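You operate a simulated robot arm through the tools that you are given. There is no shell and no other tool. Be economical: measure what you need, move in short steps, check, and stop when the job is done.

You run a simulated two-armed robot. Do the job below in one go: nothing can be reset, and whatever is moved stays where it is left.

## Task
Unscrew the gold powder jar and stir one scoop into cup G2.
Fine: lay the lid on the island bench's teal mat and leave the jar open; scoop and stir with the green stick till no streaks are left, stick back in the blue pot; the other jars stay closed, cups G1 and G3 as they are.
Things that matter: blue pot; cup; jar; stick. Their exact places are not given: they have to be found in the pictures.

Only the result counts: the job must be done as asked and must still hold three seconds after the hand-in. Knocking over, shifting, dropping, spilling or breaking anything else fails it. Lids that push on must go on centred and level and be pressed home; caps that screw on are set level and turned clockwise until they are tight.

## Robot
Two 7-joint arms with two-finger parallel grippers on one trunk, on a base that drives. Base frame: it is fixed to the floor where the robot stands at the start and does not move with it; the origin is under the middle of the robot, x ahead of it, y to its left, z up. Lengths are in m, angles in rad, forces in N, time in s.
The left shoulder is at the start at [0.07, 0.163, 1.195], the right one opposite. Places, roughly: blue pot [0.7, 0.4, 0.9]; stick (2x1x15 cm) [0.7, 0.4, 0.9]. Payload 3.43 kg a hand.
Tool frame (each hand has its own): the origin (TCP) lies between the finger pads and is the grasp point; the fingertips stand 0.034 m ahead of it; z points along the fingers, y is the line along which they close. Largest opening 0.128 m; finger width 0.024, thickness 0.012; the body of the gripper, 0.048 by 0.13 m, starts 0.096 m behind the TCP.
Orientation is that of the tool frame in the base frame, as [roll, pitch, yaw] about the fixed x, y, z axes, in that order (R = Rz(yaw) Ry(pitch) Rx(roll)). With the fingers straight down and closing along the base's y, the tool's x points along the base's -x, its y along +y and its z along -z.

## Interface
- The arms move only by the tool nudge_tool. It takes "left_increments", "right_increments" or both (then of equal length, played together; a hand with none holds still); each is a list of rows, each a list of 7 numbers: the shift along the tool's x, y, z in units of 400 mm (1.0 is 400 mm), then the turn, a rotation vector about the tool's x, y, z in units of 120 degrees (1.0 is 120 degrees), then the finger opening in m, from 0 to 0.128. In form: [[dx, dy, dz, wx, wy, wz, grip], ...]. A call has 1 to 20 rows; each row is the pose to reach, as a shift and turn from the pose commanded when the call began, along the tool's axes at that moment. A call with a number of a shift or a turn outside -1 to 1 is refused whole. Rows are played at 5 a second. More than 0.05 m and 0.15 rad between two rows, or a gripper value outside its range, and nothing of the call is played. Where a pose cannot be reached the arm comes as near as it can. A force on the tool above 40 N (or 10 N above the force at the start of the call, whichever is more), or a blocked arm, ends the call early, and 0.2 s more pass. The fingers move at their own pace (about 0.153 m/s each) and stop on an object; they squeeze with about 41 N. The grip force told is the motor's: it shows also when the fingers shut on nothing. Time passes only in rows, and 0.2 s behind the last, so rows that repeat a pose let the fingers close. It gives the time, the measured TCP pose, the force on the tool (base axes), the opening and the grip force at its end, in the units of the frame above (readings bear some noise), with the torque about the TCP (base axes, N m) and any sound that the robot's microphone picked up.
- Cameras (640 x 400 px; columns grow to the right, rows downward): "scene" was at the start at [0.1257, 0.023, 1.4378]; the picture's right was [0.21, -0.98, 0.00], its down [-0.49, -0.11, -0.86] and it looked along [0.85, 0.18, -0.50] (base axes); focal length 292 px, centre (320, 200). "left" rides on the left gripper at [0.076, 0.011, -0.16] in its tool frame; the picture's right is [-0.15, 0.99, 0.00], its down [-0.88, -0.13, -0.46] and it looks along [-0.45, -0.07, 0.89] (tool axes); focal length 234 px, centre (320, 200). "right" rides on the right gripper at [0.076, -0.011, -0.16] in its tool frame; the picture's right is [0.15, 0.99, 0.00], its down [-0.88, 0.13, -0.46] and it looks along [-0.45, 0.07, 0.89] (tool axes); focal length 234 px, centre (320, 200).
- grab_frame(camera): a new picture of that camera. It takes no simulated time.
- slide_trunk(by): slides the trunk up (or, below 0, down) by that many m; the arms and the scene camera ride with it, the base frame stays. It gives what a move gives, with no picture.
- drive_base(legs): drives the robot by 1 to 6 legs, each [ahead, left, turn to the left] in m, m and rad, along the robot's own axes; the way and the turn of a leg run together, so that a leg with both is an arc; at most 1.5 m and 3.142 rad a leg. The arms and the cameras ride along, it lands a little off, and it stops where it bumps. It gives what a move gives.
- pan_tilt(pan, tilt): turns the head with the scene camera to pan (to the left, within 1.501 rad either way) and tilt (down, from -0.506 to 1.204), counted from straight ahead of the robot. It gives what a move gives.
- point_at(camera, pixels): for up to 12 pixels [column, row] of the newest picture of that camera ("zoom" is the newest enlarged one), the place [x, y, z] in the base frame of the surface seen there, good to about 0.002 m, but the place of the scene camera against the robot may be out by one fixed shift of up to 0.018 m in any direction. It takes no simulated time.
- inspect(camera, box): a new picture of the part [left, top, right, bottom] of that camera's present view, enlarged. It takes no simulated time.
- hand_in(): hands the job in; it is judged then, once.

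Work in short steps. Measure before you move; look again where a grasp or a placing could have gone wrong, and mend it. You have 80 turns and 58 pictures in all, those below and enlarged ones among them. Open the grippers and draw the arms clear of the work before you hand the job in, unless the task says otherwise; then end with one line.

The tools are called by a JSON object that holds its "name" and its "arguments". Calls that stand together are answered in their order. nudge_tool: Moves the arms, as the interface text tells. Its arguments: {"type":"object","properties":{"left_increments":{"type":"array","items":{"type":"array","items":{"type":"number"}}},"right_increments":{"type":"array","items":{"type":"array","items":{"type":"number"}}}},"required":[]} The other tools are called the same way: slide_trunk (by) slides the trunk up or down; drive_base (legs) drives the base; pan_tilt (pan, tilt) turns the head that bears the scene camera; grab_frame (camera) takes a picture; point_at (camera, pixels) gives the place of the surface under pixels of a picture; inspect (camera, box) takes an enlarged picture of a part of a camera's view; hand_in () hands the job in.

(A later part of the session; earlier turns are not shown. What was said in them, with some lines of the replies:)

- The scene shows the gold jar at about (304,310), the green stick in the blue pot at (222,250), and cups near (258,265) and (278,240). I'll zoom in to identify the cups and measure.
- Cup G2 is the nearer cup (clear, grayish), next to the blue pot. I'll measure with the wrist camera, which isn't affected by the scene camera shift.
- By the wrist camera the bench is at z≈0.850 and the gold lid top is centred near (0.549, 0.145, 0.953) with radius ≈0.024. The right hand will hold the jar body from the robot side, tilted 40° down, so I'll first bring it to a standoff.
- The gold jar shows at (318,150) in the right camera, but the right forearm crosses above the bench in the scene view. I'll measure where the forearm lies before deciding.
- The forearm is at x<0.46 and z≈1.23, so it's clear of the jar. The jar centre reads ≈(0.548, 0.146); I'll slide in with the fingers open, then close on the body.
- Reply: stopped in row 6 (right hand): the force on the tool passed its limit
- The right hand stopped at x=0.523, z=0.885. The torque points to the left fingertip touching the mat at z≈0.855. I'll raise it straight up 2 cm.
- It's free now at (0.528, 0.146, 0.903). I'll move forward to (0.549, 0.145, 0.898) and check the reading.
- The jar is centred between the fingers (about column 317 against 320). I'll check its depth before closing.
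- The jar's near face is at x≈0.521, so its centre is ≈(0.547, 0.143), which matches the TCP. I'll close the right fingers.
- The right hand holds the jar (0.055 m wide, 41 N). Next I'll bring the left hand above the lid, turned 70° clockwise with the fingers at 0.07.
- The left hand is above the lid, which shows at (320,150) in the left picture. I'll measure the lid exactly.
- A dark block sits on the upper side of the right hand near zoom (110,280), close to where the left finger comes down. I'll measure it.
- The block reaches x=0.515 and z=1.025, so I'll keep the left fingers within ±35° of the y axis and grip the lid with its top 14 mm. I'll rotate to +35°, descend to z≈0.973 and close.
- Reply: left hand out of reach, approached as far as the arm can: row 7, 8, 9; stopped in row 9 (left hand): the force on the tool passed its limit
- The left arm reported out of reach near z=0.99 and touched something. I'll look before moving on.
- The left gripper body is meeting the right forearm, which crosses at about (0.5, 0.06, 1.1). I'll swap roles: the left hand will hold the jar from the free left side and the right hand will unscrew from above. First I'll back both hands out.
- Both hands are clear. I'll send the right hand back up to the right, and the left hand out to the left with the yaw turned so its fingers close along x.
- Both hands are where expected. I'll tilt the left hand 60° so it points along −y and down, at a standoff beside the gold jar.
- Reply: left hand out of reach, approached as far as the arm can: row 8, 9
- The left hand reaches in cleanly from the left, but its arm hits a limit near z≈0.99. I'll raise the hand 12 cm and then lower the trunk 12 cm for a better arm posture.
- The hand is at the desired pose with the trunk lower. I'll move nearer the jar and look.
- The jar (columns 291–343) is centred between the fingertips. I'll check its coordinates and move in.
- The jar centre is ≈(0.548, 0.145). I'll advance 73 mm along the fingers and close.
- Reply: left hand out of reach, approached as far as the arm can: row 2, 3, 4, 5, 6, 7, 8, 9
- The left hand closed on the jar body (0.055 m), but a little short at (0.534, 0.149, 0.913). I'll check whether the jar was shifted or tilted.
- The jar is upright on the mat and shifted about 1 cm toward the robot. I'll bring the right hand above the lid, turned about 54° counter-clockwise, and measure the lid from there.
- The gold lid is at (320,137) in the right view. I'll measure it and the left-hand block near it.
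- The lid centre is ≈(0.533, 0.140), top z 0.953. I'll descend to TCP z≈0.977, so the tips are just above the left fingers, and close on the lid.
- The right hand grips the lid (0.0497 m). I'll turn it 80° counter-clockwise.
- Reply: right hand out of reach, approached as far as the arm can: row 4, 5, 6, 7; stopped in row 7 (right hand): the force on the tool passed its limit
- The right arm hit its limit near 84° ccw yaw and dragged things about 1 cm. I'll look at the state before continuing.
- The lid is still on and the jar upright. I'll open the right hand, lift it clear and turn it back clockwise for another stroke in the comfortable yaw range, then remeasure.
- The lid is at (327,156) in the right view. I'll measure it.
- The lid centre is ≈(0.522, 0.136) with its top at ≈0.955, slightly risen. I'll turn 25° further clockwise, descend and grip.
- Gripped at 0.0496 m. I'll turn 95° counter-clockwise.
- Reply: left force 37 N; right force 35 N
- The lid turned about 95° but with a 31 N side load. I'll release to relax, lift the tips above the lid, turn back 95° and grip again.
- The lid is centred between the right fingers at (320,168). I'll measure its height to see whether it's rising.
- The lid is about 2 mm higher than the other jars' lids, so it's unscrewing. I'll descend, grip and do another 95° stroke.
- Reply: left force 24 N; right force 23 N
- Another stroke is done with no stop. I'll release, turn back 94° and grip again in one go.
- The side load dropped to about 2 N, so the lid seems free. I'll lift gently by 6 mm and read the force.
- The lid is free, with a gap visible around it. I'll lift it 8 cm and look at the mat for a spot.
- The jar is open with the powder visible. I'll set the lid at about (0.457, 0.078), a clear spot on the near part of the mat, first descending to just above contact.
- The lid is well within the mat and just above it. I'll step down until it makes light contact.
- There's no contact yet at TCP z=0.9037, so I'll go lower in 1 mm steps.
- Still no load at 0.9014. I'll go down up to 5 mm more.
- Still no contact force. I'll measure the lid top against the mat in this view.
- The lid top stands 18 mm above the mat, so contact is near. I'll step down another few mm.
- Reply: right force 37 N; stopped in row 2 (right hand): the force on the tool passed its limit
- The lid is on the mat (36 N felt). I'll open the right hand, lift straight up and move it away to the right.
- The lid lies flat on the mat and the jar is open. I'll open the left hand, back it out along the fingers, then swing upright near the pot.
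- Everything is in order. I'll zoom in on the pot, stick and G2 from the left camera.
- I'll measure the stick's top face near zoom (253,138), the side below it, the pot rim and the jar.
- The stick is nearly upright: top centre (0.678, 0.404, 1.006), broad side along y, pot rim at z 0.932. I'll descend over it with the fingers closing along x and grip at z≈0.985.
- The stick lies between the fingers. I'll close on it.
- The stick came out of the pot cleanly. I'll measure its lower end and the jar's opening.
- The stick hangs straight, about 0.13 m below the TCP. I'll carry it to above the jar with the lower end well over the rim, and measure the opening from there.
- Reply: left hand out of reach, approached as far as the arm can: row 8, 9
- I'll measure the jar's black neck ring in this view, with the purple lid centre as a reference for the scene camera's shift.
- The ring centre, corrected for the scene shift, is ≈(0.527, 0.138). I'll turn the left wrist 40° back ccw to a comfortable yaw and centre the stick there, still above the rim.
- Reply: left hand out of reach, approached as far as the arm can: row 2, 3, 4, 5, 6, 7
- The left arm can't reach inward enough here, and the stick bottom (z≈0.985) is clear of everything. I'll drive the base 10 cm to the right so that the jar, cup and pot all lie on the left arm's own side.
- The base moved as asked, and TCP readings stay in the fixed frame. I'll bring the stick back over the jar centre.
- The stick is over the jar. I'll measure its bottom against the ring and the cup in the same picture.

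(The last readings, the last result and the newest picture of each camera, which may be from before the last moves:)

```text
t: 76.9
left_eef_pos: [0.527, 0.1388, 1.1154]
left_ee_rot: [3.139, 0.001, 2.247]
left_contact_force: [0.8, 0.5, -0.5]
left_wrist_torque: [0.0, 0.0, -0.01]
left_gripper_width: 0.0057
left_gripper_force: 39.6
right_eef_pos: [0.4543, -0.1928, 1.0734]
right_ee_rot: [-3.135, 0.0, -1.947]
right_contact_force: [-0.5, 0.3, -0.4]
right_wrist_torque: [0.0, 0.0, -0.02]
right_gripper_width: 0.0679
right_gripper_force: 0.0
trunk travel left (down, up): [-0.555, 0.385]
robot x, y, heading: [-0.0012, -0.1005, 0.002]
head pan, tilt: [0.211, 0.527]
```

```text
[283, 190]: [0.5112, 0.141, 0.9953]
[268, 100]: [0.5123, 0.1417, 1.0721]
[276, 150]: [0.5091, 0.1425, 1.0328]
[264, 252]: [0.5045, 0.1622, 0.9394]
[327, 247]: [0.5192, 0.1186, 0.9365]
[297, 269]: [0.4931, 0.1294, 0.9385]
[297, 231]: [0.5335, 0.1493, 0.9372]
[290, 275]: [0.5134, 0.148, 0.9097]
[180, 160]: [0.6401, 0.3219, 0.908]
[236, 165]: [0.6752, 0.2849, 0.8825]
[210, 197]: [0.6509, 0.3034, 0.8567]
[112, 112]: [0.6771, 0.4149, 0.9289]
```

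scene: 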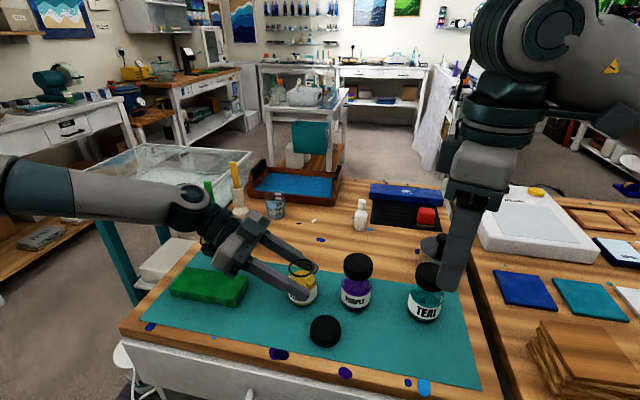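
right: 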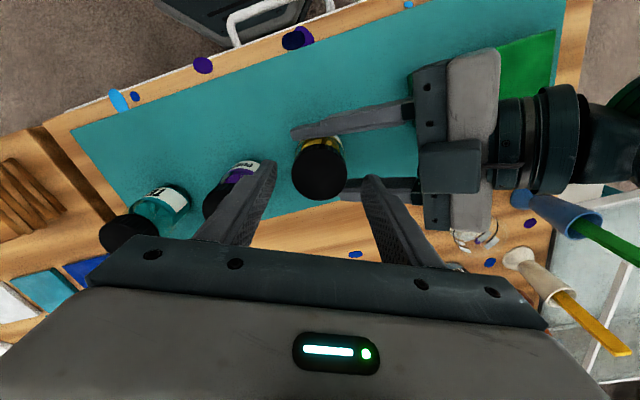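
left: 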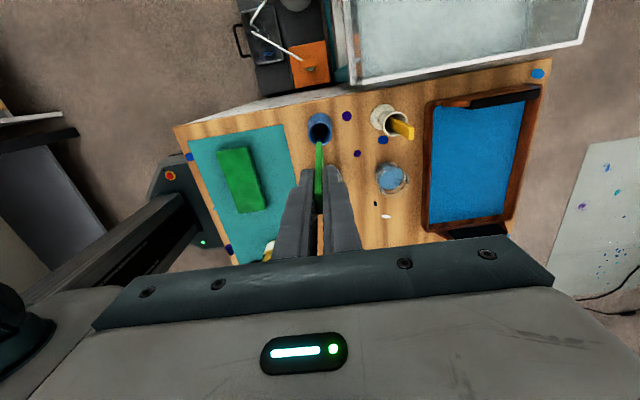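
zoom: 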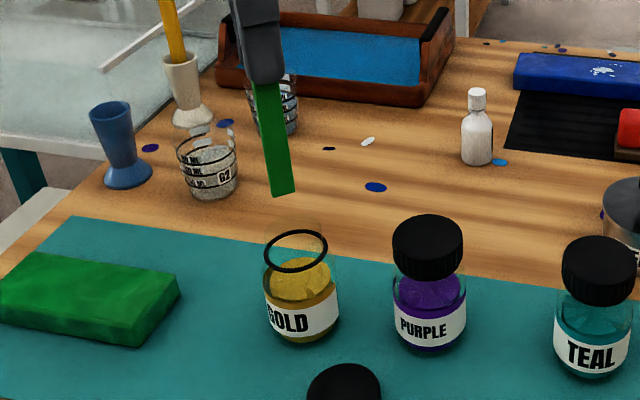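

The stick is within about 3 mm of the opening's centre. I'll lower it slowly 11 cm, about 2.5 cm into the powder.

{"name": "nudge_tool", "arguments": {"left_increments": [[0, -0.004, 0.05, 0, 0, 0, 0.004], [0, -0.004, 0.1, 0, 0, 0, 0.004], [0, -0.004, 0.14, 0, 0, 0, 0.004], [0, -0.004, 0.18, 0, 0, 0, 0.004], [0, -0.004, 0.21, 0, 0, 0, 0.004], [0, -0.004, 0.24, 0, 0, 0, 0.004], [0, -0.004, 0.26, 0, 0, 0, 0.004], [0, -0.004, 0.2725, 0, 0, 0, 0.004], [0, -0.004, 0.2725, 0, 0, 0, 0.004]]}}

{"name": "inspect", "arguments": {"camera": "scene", "box": [220, 200, 320, 320]}}

```text
t: 78.9
left_eef_pos: [0.5265, 0.1359, 1.0076]
left_ee_rot: [3.139, 0.0, 2.248]
left_contact_force: [0.1, 0.1, -0.1]
left_wrist_torque: [-0.01, -0.01, 0.0]
left_gripper_width: 0.0058
left_gripper_force: 39.7
right_eef_pos: [0.454, -0.192, 1.0737]
right_ee_rot: [-3.136, 0.0, -1.946]
right_contact_force: [0.1, -0.4, 0.1]
right_wrist_torque: [0.01, -0.02, 0.03]
right_gripper_width: 0.068
right_gripper_force: 0.0
trunk travel left (down, up): [-0.555, 0.385]
robot x, y, heading: [0.0032, -0.1012, 0.002]
head pan, tilt: [0.211, 0.527]
```

```text
3.33 times, centred on (270, 260) of scene
```

zoom: 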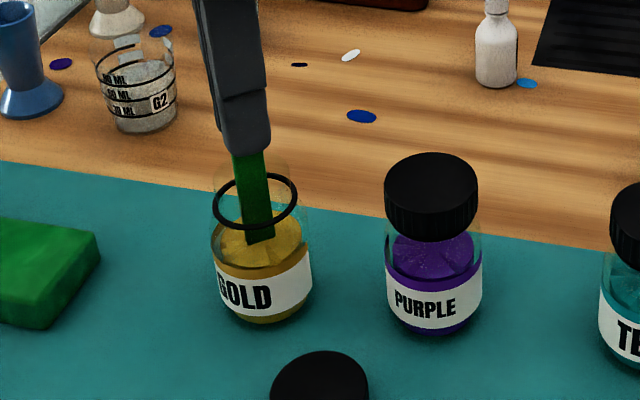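

The stick stands in the powder. I'll go 8 mm deeper, make a small sweep, and lift straight out slowly.

{"name": "nudge_tool", "arguments": {"left_increments": [[0, 0, 0.01, 0, 0, 0, 0.004], [0, 0, 0.02, 0, 0, 0, 0.004], [0.008, 0, 0.02, 0, 0, 0, 0.004], [0, 0.008, 0.02, 0, 0, 0, 0.004], [-0.008, 0, 0.02, 0, 0, 0, 0.004], [0, -0.008, 0.02, 0, 0, 0, 0.004], [0, 0, 0.02, 0, 0, 0, 0.004], [0, 0, 0, 0, 0, 0, 0.004], [0, 0, -0.04, 0, 0, 0, 0.004], [0, 0, -0.08, 0, 0, 0, 0.004], [0, 0, -0.12, 0, 0, 0, 0.004], [0, 0, -0.17, 0, 0, 0, 0.004], [0, 0, -0.22, 0, 0, 0, 0.004], [0, 0, -0.2725, 0, 0, 0, 0.004], [0, 0, -0.2725, 0, 0, 0, 0.004]]}}

{"name": "inspect", "arguments": {"camera": "scene", "box": [180, 180, 320, 320]}}

```text
t: 82.1
left_eef_pos: [0.5255, 0.1367, 1.116]
left_ee_rot: [3.138, 0.0, 2.245]
left_contact_force: [-0.2, -0.4, 0.5]
left_wrist_torque: [-0.01, -0.06, -0.03]
left_gripper_width: 0.0057
left_gripper_force: 39.9
right_eef_pos: [0.4544, -0.1924, 1.0736]
right_ee_rot: [-3.136, 0.0, -1.946]
right_contact_force: [-0.5, -1.2, -0.4]
right_wrist_torque: [-0.03, 0.02, 0.01]
right_gripper_width: 0.068
right_gripper_force: 0.0
trunk travel left (down, up): [-0.555, 0.385]
robot x, y, heading: [-0.0001, -0.1016, -0.002]
head pan, tilt: [0.211, 0.527]
```

```text
2.86 times, centred on (250, 250) of scene
```

zoom: 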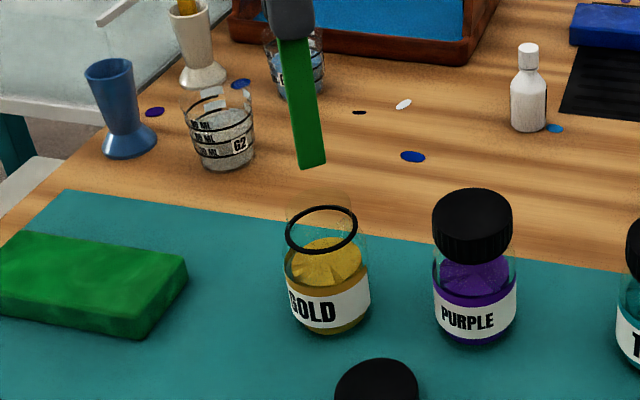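

No powder is obvious on the stick at this scale, so I'll zoom in on the tip.

{"name": "inspect", "arguments": {"camera": "scene", "box": [268, 190, 308, 270]}}

```text
5.00 times, centred on (288, 230) of scene
```

zoom: 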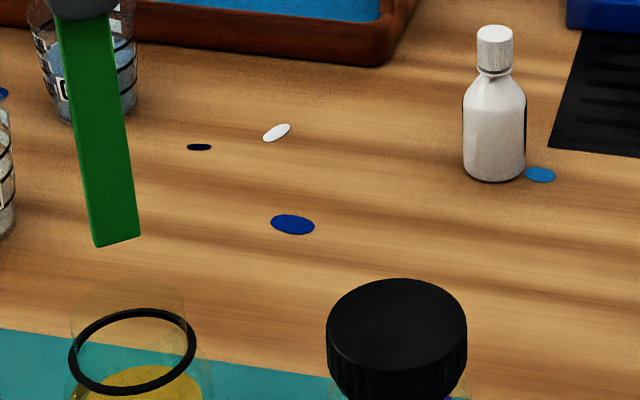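

No powder shows on the tip. I'll check the stick's bottom height against the powder surface in this picture.

{"name": "point_at", "arguments": {"camera": "zoom", "pixels": [[115, 242], [100, 240], [135, 232], [105, 150], [140, 385], [120, 392], [170, 380], [130, 312], [131, 390], [400, 330]]}}

```text
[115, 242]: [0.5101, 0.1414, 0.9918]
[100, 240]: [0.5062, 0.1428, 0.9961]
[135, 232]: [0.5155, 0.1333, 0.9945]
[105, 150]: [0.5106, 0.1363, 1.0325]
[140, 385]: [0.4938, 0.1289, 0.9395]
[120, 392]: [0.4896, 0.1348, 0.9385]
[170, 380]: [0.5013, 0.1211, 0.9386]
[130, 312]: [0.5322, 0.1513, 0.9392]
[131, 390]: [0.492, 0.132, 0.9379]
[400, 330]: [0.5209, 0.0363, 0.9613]
```

The tip did go about 3 cm below the powder top, but nothing is visible on it. I'll dip again, deeper with a tilt to scoop, and lift out along the stick axis.

{"name": "nudge_tool", "arguments": {"left_increments": [[0, 0, 0.06, 0, 0, 0, 0.004], [0, 0, 0.12, 0, 0, 0, 0.004], [0, 0, 0.17, 0, 0, 0, 0.004], [0, 0, 0.22, 0, 0, 0, 0.004], [0, 0, 0.26, 0, 0, 0, 0.004], [0, 0, 0.29, 0, 0, 0, 0.004], [0, 0, 0.31, 0, 0, 0, 0.004], [0, 0, 0.31, 0, 0, 0, 0.004], [0, 0.012, 0.31, 0.0417, 0, 0, 0.004], [0, 0.024, 0.31, 0.083, 0, 0, 0.004], [0, 0.024, 0.31, 0.083, 0, 0, 0.004], [0, 0.029, 0.28, 0.083, 0, 0, 0.004], [0, 0.036, 0.24, 0.083, 0, 0, 0.004], [0, 0.045, 0.19, 0.083, 0, 0, 0.004], [0, 0.054, 0.14, 0.083, 0, 0, 0.004], [0, 0.063, 0.09, 0.083, 0, 0, 0.004], [0, 0.07, 0.05, 0.083, 0, 0, 0.004], [0, 0.079, 0, 0.083, 0, 0, 0.004], [0, 0.079, 0, 0.083, 0, 0, 0.004]]}}

{"name": "inspect", "arguments": {"camera": "scene", "box": [240, 180, 320, 290]}}

```text
t: 86.1
left_eef_pos: [0.5526, 0.1543, 1.1186]
left_ee_rot: [-2.97, 0.002, 2.245]
left_contact_force: [0.1, 0.2, -0.8]
left_wrist_torque: [0.0, 0.0, 0.0]
left_gripper_width: 0.0053
left_gripper_force: 39.8
right_eef_pos: [0.4553, -0.1926, 1.0742]
right_ee_rot: [-3.137, 0.001, -1.946]
right_contact_force: [-1.0, 0.5, 0.5]
right_wrist_torque: [-0.01, 0.02, -0.02]
right_gripper_width: 0.0678
right_gripper_force: 0.2
trunk travel left (down, up): [-0.555, 0.385]
robot x, y, heading: [0.004, -0.1022, 0.001]
head pan, tilt: [0.211, 0.527]
```

```text
3.64 times, centred on (280, 235) of scene
```

zoom: 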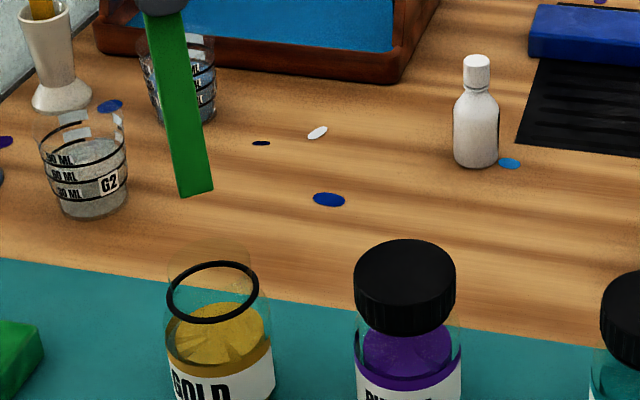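

Nothing is visible on the stick again; the load may only show in the cup. I'll locate G2's rings in this picture before moving over it.

{"name": "point_at", "arguments": {"camera": "zoom", "pixels": [[43, 150], [127, 147], [85, 170], [48, 180], [125, 170], [88, 186], [54, 200], [122, 196], [90, 217], [115, 185], [85, 140], [190, 192]]}}

```text
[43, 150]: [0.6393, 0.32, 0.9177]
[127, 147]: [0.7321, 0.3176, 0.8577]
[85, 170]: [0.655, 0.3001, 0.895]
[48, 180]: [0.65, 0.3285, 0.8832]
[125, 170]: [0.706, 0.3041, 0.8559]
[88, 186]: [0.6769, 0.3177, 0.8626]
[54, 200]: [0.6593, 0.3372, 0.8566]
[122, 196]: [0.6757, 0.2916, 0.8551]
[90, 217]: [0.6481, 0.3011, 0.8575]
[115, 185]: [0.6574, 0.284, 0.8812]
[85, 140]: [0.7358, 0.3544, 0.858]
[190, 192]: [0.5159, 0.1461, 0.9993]
```

G2's centre is ≈(0.679, 0.306) after correction. I'll bring the stick upright above it, keeping the tip at z≈0.985.

{"name": "nudge_tool", "arguments": {"left_increments": [[0.0165, 0.08, -0.014, -0.014, 0, 0, 0.004], [0.033, 0.159, -0.028, -0.028, 0, 0, 0.004], [0.0495, 0.238, -0.0415, -0.0415, 0, 0, 0.004], [0.066, 0.318, -0.055, -0.055, 0, 0, 0.004], [0.0825, 0.397, -0.069, -0.069, 0, 0, 0.004], [0.0988, 0.4765, -0.0828, -0.083, 0, 0, 0.004], [0.0988, 0.4765, -0.0828, -0.083, 0, 0, 0.004]]}}

{"name": "inspect", "arguments": {"camera": "scene", "box": [210, 170, 290, 250]}}

```text
t: 87.7
left_eef_pos: [0.6762, 0.307, 1.1174]
left_ee_rot: [3.139, 0.004, 2.245]
left_contact_force: [0.2, 0.5, -0.2]
left_wrist_torque: [0.01, -0.02, 0.03]
left_gripper_width: 0.006
left_gripper_force: 39.6
right_eef_pos: [0.4544, -0.1931, 1.0752]
right_ee_rot: [-3.136, 0.0, -1.945]
right_contact_force: [0.1, 0.4, -0.6]
right_wrist_torque: [0.02, 0.0, -0.06]
right_gripper_width: 0.0682
right_gripper_force: 0.1
trunk travel left (down, up): [-0.555, 0.385]
robot x, y, heading: [0.0026, -0.0998, 0.002]
head pan, tilt: [0.211, 0.527]
```

```text
5.00 times, centred on (250, 210) of scene
```

zoom: 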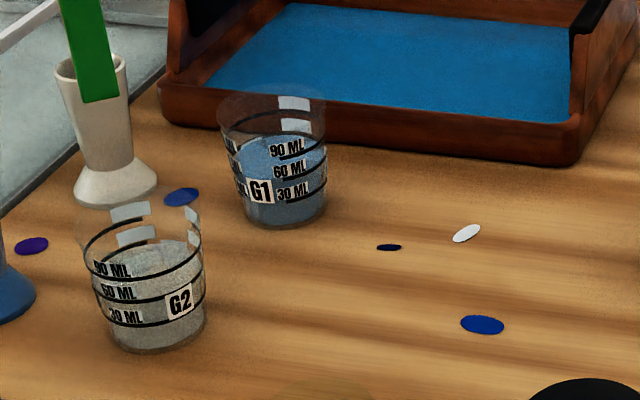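

I'll compare the stick tip with the cup's upper bands in this one picture.

{"name": "point_at", "arguments": {"camera": "zoom", "pixels": [[100, 98], [85, 100], [115, 92], [90, 275], [201, 262], [145, 276], [97, 300], [203, 285], [184, 303], [130, 345], [175, 345], [205, 240]]}}

```text
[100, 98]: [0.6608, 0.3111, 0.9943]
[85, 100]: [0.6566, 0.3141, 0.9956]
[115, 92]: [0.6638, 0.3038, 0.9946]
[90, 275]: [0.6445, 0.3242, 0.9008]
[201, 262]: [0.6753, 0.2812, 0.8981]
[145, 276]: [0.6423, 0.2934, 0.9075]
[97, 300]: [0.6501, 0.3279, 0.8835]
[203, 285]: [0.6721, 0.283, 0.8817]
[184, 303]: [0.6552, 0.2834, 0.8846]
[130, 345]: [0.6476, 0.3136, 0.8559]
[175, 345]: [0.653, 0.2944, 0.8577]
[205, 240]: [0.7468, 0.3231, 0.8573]
```

The stick needs to shift about 8 mm toward −y to be centred in G2. I'll shift, then descend to a tip height of about 0.865.

{"name": "nudge_tool", "arguments": {"left_increments": [[-0.0133, -0.0155, 0, 0, 0, 0, 0.004], [-0.0133, -0.0155, 0.05, 0, 0, 0, 0.004], [-0.0133, -0.0155, 0.1, 0, 0, 0, 0.004], [-0.0133, -0.0155, 0.15, 0, 0, 0, 0.004], [-0.0133, -0.0155, 0.2, 0, 0, 0, 0.004], [-0.0133, -0.0155, 0.25, 0, 0, 0, 0.004], [-0.0133, -0.0155, 0.28, 0, 0, 0, 0.004], [-0.0133, -0.0155, 0.3, 0, 0, 0, 0.004], [-0.0133, -0.0155, 0.3, 0, 0, 0, 0.004]]}}

{"name": "inspect", "arguments": {"camera": "scene", "box": [210, 190, 270, 250]}}

```text
t: 89.7
left_eef_pos: [0.6762, 0.2984, 0.995]
left_ee_rot: [3.137, 0.002, 2.246]
left_contact_force: [0.2, -0.4, -0.6]
left_wrist_torque: [0.0, 0.02, 0.03]
left_gripper_width: 0.0056
left_gripper_force: 40.3
right_eef_pos: [0.4539, -0.192, 1.0746]
right_ee_rot: [-3.136, 0.0, -1.946]
right_contact_force: [-0.2, -1.1, -0.4]
right_wrist_torque: [0.0, 0.01, -0.02]
right_gripper_width: 0.0679
right_gripper_force: 0.1
trunk travel left (down, up): [-0.555, 0.385]
robot x, y, heading: [-0.0026, -0.1017, 0.002]
head pan, tilt: [0.211, 0.527]
```

```text
6.67 times, centred on (240, 220) of scene
```

zoom: 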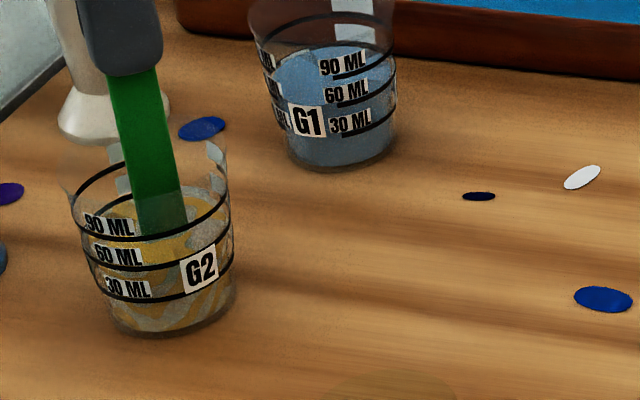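

Gold streaks appear in G2, so the scoop went in. I'll stir with 6 mm circles, three turns per call.

{"name": "nudge_tool", "arguments": {"left_increments": [[0.015, 0, 0, 0, 0, 0, 0.004], [0.0075, 0.013, 0, 0, 0, 0, 0.004], [-0.0075, 0.013, 0, 0, 0, 0, 0.004], [-0.015, 0, 0, 0, 0, 0, 0.004], [-0.0075, -0.013, 0, 0, 0, 0, 0.004], [0.0075, -0.013, 0, 0, 0, 0, 0.004], [0.015, 0, 0, 0, 0, 0, 0.004], [0.0075, 0.013, 0, 0, 0, 0, 0.004], [-0.0075, 0.013, 0, 0, 0, 0, 0.004], [-0.015, 0, 0, 0, 0, 0, 0.004], [-0.0075, -0.013, 0, 0, 0, 0, 0.004], [0.0075, -0.013, 0, 0, 0, 0, 0.004], [0.015, 0, 0, 0, 0, 0, 0.004], [0.0075, 0.013, 0, 0, 0, 0, 0.004], [-0.0075, 0.013, 0, 0, 0, 0, 0.004], [-0.015, 0, 0, 0, 0, 0, 0.004], [-0.0075, -0.013, 0, 0, 0, 0, 0.004], [0.0075, -0.013, 0, 0, 0, 0, 0.004], [0.015, 0, 0, 0, 0, 0, 0.004], [0, 0, 0, 0, 0, 0, 0.004]]}}

{"name": "nudge_tool", "arguments": {"left_increments": [[0.015, 0, 0, 0, 0, 0, 0.004], [0.0075, 0.013, 0, 0, 0, 0, 0.004], [-0.0075, 0.013, 0, 0, 0, 0, 0.004], [-0.015, 0, 0, 0, 0, 0, 0.004], [-0.0075, -0.013, 0, 0, 0, 0, 0.004], [0.0075, -0.013, 0, 0, 0, 0, 0.004], [0.015, 0, 0, 0, 0, 0, 0.004], [0.0075, 0.013, 0, 0, 0, 0, 0.004], [-0.0075, 0.013, 0, 0, 0, 0, 0.004], [-0.015, 0, 0, 0, 0, 0, 0.004], [-0.0075, -0.013, 0, 0, 0, 0, 0.004], [0.0075, -0.013, 0, 0, 0, 0, 0.004], [0.015, 0, 0, 0, 0, 0, 0.004], [0.0075, 0.013, 0, 0, 0, 0, 0.004], [-0.0075, 0.013, 0, 0, 0, 0, 0.004], [-0.015, 0, 0, 0, 0, 0, 0.004], [-0.0075, -0.013, 0, 0, 0, 0, 0.004], [0.0075, -0.013, 0, 0, 0, 0, 0.004], [0.015, 0, 0, 0, 0, 0, 0.004], [0, 0, 0, 0, 0, 0, 0.004]]}}

{"name": "inspect", "arguments": {"camera": "scene", "box": [210, 190, 270, 250]}}

```text
t: 93.9
left_eef_pos: [0.6754, 0.3, 0.9967]
left_ee_rot: [3.138, 0.002, 2.246]
left_contact_force: [0.2, -0.1, -0.5]
left_wrist_torque: [0.02, -0.02, -0.03]
left_gripper_width: 0.0057
left_gripper_force: 40.3
right_eef_pos: [0.4546, -0.1926, 1.0732]
right_ee_rot: [-3.134, -0.001, -1.945]
right_contact_force: [0.4, 0.2, -0.5]
right_wrist_torque: [0.01, -0.02, -0.02]
right_gripper_width: 0.0683
right_gripper_force: 0.0
trunk travel left (down, up): [-0.555, 0.385]
robot x, y, heading: [0.0012, -0.0979, 0.002]
head pan, tilt: [0.211, 0.527]
```

```text
t: 98.1
left_eef_pos: [0.6754, 0.2986, 0.9954]
left_ee_rot: [3.139, 0.002, 2.247]
left_contact_force: [0.0, 0.2, 0.6]
left_wrist_torque: [-0.01, 0.03, 0.04]
left_gripper_width: 0.0057
left_gripper_force: 40.4
right_eef_pos: [0.4545, -0.1925, 1.0739]
right_ee_rot: [-3.136, 0.0, -1.947]
right_contact_force: [0.1, 0.8, 0.5]
right_wrist_torque: [-0.01, 0.01, -0.02]
right_gripper_width: 0.0681
right_gripper_force: 0.1
trunk travel left (down, up): [-0.555, 0.385]
robot x, y, heading: [0.0037, -0.1021, -0.006]
head pan, tilt: [0.211, 0.527]
```

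```text
6.67 times, centred on (240, 220) of scene
```

zoom: 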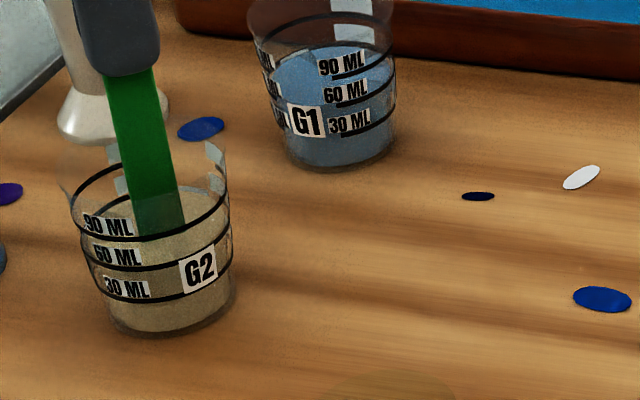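

G2 is an even beige with no streaks. I'll stir two more turns for good measure and lift the stick straight out.

{"name": "nudge_tool", "arguments": {"left_increments": [[0.015, 0, 0, 0, 0, 0, 0.004], [0.0075, 0.013, 0, 0, 0, 0, 0.004], [-0.0075, 0.013, 0, 0, 0, 0, 0.004], [-0.015, 0, 0, 0, 0, 0, 0.004], [-0.0075, -0.013, 0, 0, 0, 0, 0.004], [0.0075, -0.013, 0, 0, 0, 0, 0.004], [0.015, 0, 0, 0, 0, 0, 0.004], [0.0075, 0.013, 0, 0, 0, 0, 0.004], [-0.0075, 0.013, 0, 0, 0, 0, 0.004], [-0.015, 0, 0, 0, 0, 0, 0.004], [-0.0075, -0.013, 0, 0, 0, 0, 0.004], [0, 0, 0, 0, 0, 0, 0.004], [0, 0, -0.04, 0, 0, 0, 0.004], [0, 0, -0.09, 0, 0, 0, 0.004], [0, 0, -0.15, 0, 0, 0, 0.004], [0, 0, -0.21, 0, 0, 0, 0.004], [0, 0, -0.26, 0, 0, 0, 0.004], [0, 0, -0.31, 0, 0, 0, 0.004], [0, 0, -0.31, 0, 0, 0, 0.004]]}}

```text
t: 102.1
left_eef_pos: [0.6749, 0.2997, 1.1193]
left_ee_rot: [3.141, 0.002, 2.246]
left_contact_force: [0.0, 1.1, -0.3]
left_wrist_torque: [-0.01, 0.01, -0.01]
left_gripper_width: 0.0059
left_gripper_force: 39.9
right_eef_pos: [0.4538, -0.1923, 1.0742]
right_ee_rot: [-3.136, 0.001, -1.947]
right_contact_force: [-0.5, -0.5, -0.1]
right_wrist_torque: [0.0, 0.01, 0.01]
right_gripper_width: 0.0681
right_gripper_force: 0.0
trunk travel left (down, up): [-0.555, 0.385]
robot x, y, heading: [-0.0005, -0.0982, -0.002]
head pan, tilt: [0.211, 0.527]
```

I'll carry the stick above the blue pot, back at the original grip yaw, and verify the alignment.

{"name": "nudge_tool", "arguments": {"left_increments": [[0.033, 0.0284, 0, 0, 0, 0.0555, 0.004], [0.066, 0.0569, 0, 0, 0, 0.111, 0.004], [0.099, 0.0853, 0, 0, 0, 0.1665, 0.004], [0.132, 0.1137, 0, 0, 0, 0.222, 0.004], [0.165, 0.142, 0, 0, 0, 0.2775, 0.004], [0.1977, 0.1706, 0, 0, 0, 0.333, 0.004], [0.1977, 0.1706, 0, 0, 0, 0.333, 0.004]]}}

{"name": "inspect", "arguments": {"camera": "scene", "box": [185, 150, 265, 230]}}

```text
t: 103.7
left_eef_pos: [0.679, 0.4042, 1.1203]
left_ee_rot: [3.139, 0.0, 1.547]
left_contact_force: [0.8, 1.0, 0.0]
left_wrist_torque: [0.03, -0.02, -0.03]
left_gripper_width: 0.0058
left_gripper_force: 39.5
right_eef_pos: [0.4543, -0.1934, 1.0738]
right_ee_rot: [-3.136, 0.0, -1.946]
right_contact_force: [0.2, -0.7, 0.3]
right_wrist_torque: [-0.02, -0.01, -0.01]
right_gripper_width: 0.0678
right_gripper_force: 0.0
trunk travel left (down, up): [-0.555, 0.385]
robot x, y, heading: [0.0041, -0.1014, 0.0]
head pan, tilt: [0.211, 0.527]
```

```text
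5.00 times, centred on (225, 190) of scene
```

zoom: 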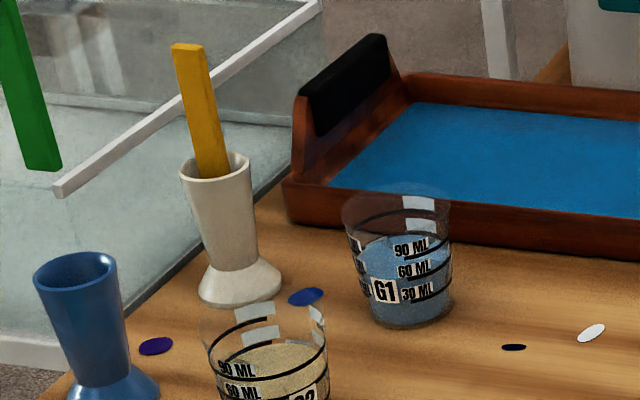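

I'll check the tip against the pot rim in the same picture.

{"name": "point_at", "arguments": {"camera": "zoom", "pixels": [[40, 168], [28, 168], [54, 166], [36, 277], [115, 270], [75, 291], [75, 254], [60, 290], [100, 284], [55, 258], [98, 257]]}}

```text
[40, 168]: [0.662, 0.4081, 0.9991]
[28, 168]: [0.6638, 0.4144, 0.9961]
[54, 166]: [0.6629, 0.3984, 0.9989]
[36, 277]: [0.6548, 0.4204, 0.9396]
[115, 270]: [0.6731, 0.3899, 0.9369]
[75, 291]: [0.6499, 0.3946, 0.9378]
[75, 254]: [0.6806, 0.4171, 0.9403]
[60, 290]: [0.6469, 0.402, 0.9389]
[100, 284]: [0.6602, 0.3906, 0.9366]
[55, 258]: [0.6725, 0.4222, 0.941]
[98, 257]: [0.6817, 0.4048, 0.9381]
```

The stick is within about 1 mm of the pot's centre. I'll lower it to the original height.

{"name": "nudge_tool", "arguments": {"left_increments": [[0, 0, 0.06, 0, 0, 0, 0.004], [0, 0, 0.12, 0, 0, 0, 0.004], [0, 0, 0.18, 0, 0, 0, 0.004], [0, 0, 0.24, 0, 0, 0, 0.004], [0, 0, 0.28, 0, 0, 0, 0.004], [0, 0, 0.31, 0, 0, 0, 0.004], [0, 0, 0.322, 0, 0, 0, 0.004], [0, 0, 0.322, 0, 0, 0, 0.004]]}}

```text
t: 105.5
left_eef_pos: [0.6802, 0.4033, 0.9923]
left_ee_rot: [3.138, -0.002, 1.547]
left_contact_force: [-1.2, -3.7, 2.5]
left_wrist_torque: [-0.48, 0.17, -0.01]
left_gripper_width: 0.0054
left_gripper_force: 39.7
right_eef_pos: [0.4546, -0.194, 1.0754]
right_ee_rot: [-3.136, -0.001, -1.946]
right_contact_force: [0.6, -0.1, -0.5]
right_wrist_torque: [-0.03, 0.02, 0.0]
right_gripper_width: 0.0678
right_gripper_force: 0.0
trunk travel left (down, up): [-0.555, 0.385]
robot x, y, heading: [-0.0016, -0.1009, 0.003]
head pan, tilt: [0.211, 0.527]
```

There's a light side contact (−3.7 N in y) inside the pot. I'll ease 2 mm toward −y, open, and lift straight away.

{"name": "nudge_tool", "arguments": {"left_increments": [[-0.005, 0, 0, 0, 0, 0, 0.004], [-0.005, 0, 0.002, 0, 0, 0, 0.004], [-0.005, 0, 0.002, 0, 0, 0, 0.015], [-0.005, 0, 0.002, 0, 0, 0, 0.035], [-0.005, 0, 0.002, 0, 0, 0, 0.045], [-0.005, 0, 0.002, 0, 0, 0, 0.045], [-0.005, 0, -0.06, 0, 0, 0, 0.045], [-0.005, 0, -0.14, 0, 0, 0, 0.045], [-0.005, 0, -0.24, 0, 0, 0, 0.045], [-0.005, 0, -0.34, 0, 0, 0, 0.045], [-0.005, 0, -0.44, 0, 0, 0, 0.045], [-0.005, 0, -0.5, 0, 0, 0, 0.045], [-0.005, 0, -0.5, 0, 0, 0, 0.045]]}}

{"name": "grab_frame", "arguments": {"camera": "scene"}}

```text
t: 108.3
left_eef_pos: [0.6795, 0.4015, 1.1923]
left_ee_rot: [3.138, 0.0, 1.551]
left_contact_force: [-0.2, 0.5, 0.4]
left_wrist_torque: [-0.01, 0.0, 0.05]
left_gripper_width: 0.0451
left_gripper_force: 0.0
right_eef_pos: [0.455, -0.1921, 1.0745]
right_ee_rot: [-3.136, 0.001, -1.946]
right_contact_force: [-0.6, -0.1, 0.0]
right_wrist_torque: [0.0, -0.01, 0.02]
right_gripper_width: 0.0683
right_gripper_force: 0.0
trunk travel left (down, up): [-0.555, 0.385]
robot x, y, heading: [0.001, -0.1018, -0.001]
head pan, tilt: [0.211, 0.527]
```

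```text
3 pictures are left
```

scene: 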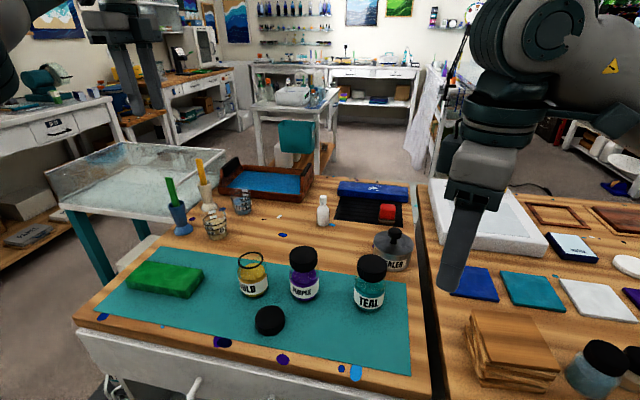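

The stick is back in the blue pot and everything stands in place. I'll draw both hands up clear and take one close check.

{"name": "nudge_tool", "arguments": {"left_increments": [[0, -0.08, -0.05, 0, 0, 0, 0.08], [0, -0.16, -0.1, 0, 0, 0, 0.1], [0, -0.24, -0.1, 0, 0, 0, 0.1], [0, -0.3, -0.1, 0, 0, 0, 0.1], [0, -0.3, -0.1, 0, 0, 0, 0.1]], "right_increments": [[0, 0, -0.08, 0, 0, 0, 0.08], [0, 0, -0.16, 0, 0, 0, 0.1], [0, 0, -0.24, 0, 0, 0, 0.1], [0, 0, -0.32, 0, 0, 0, 0.1], [0, 0, -0.32, 0, 0, 0, 0.1]]}}

{"name": "inspect", "arguments": {"camera": "scene", "box": [150, 160, 310, 340]}}

```text
t: 109.5
left_eef_pos: [0.5606, 0.4044, 1.2313]
left_ee_rot: [3.139, -0.001, 1.55]
left_contact_force: [0.9, -1.1, -0.2]
left_wrist_torque: [-0.02, 0.08, 0.0]
left_gripper_width: 0.1
left_gripper_force: 0.0
right_eef_pos: [0.4573, -0.1946, 1.2023]
right_ee_rot: [-3.138, -0.001, -1.946]
right_contact_force: [0.5, -0.3, -0.1]
right_wrist_torque: [0.01, -0.01, -0.04]
right_gripper_width: 0.1
right_gripper_force: 0.0
trunk travel left (down, up): [-0.555, 0.385]
robot x, y, heading: [0.0027, -0.0998, 0.0]
head pan, tilt: [0.211, 0.527]
```

```text
2.22 times, centred on (230, 250) of scene
```

zoom: 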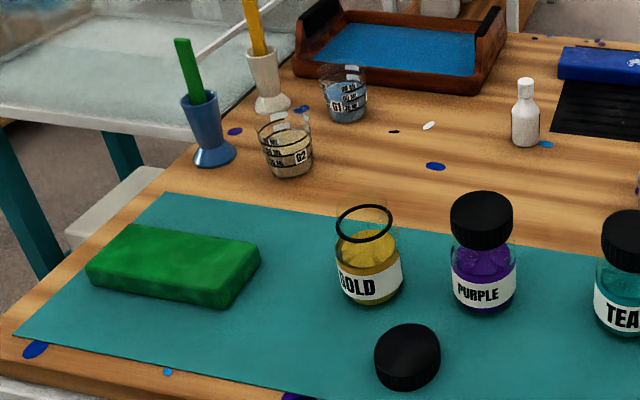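

The last picture shows the lid on the teal mat, the gold jar open and upright, G2 evenly mixed and the green stick in the blue pot. Both hands are clear, so I'll hand in.

{"name": "hand_in", "arguments": {}}

```text
The job is handed in.
```

The gold jar is open with its lid on the teal mat, and one scoop is stirred into G2 with no streaks showing. The green stick is back in the blue pot; the gold jar ended up about 2 cm from where it started.
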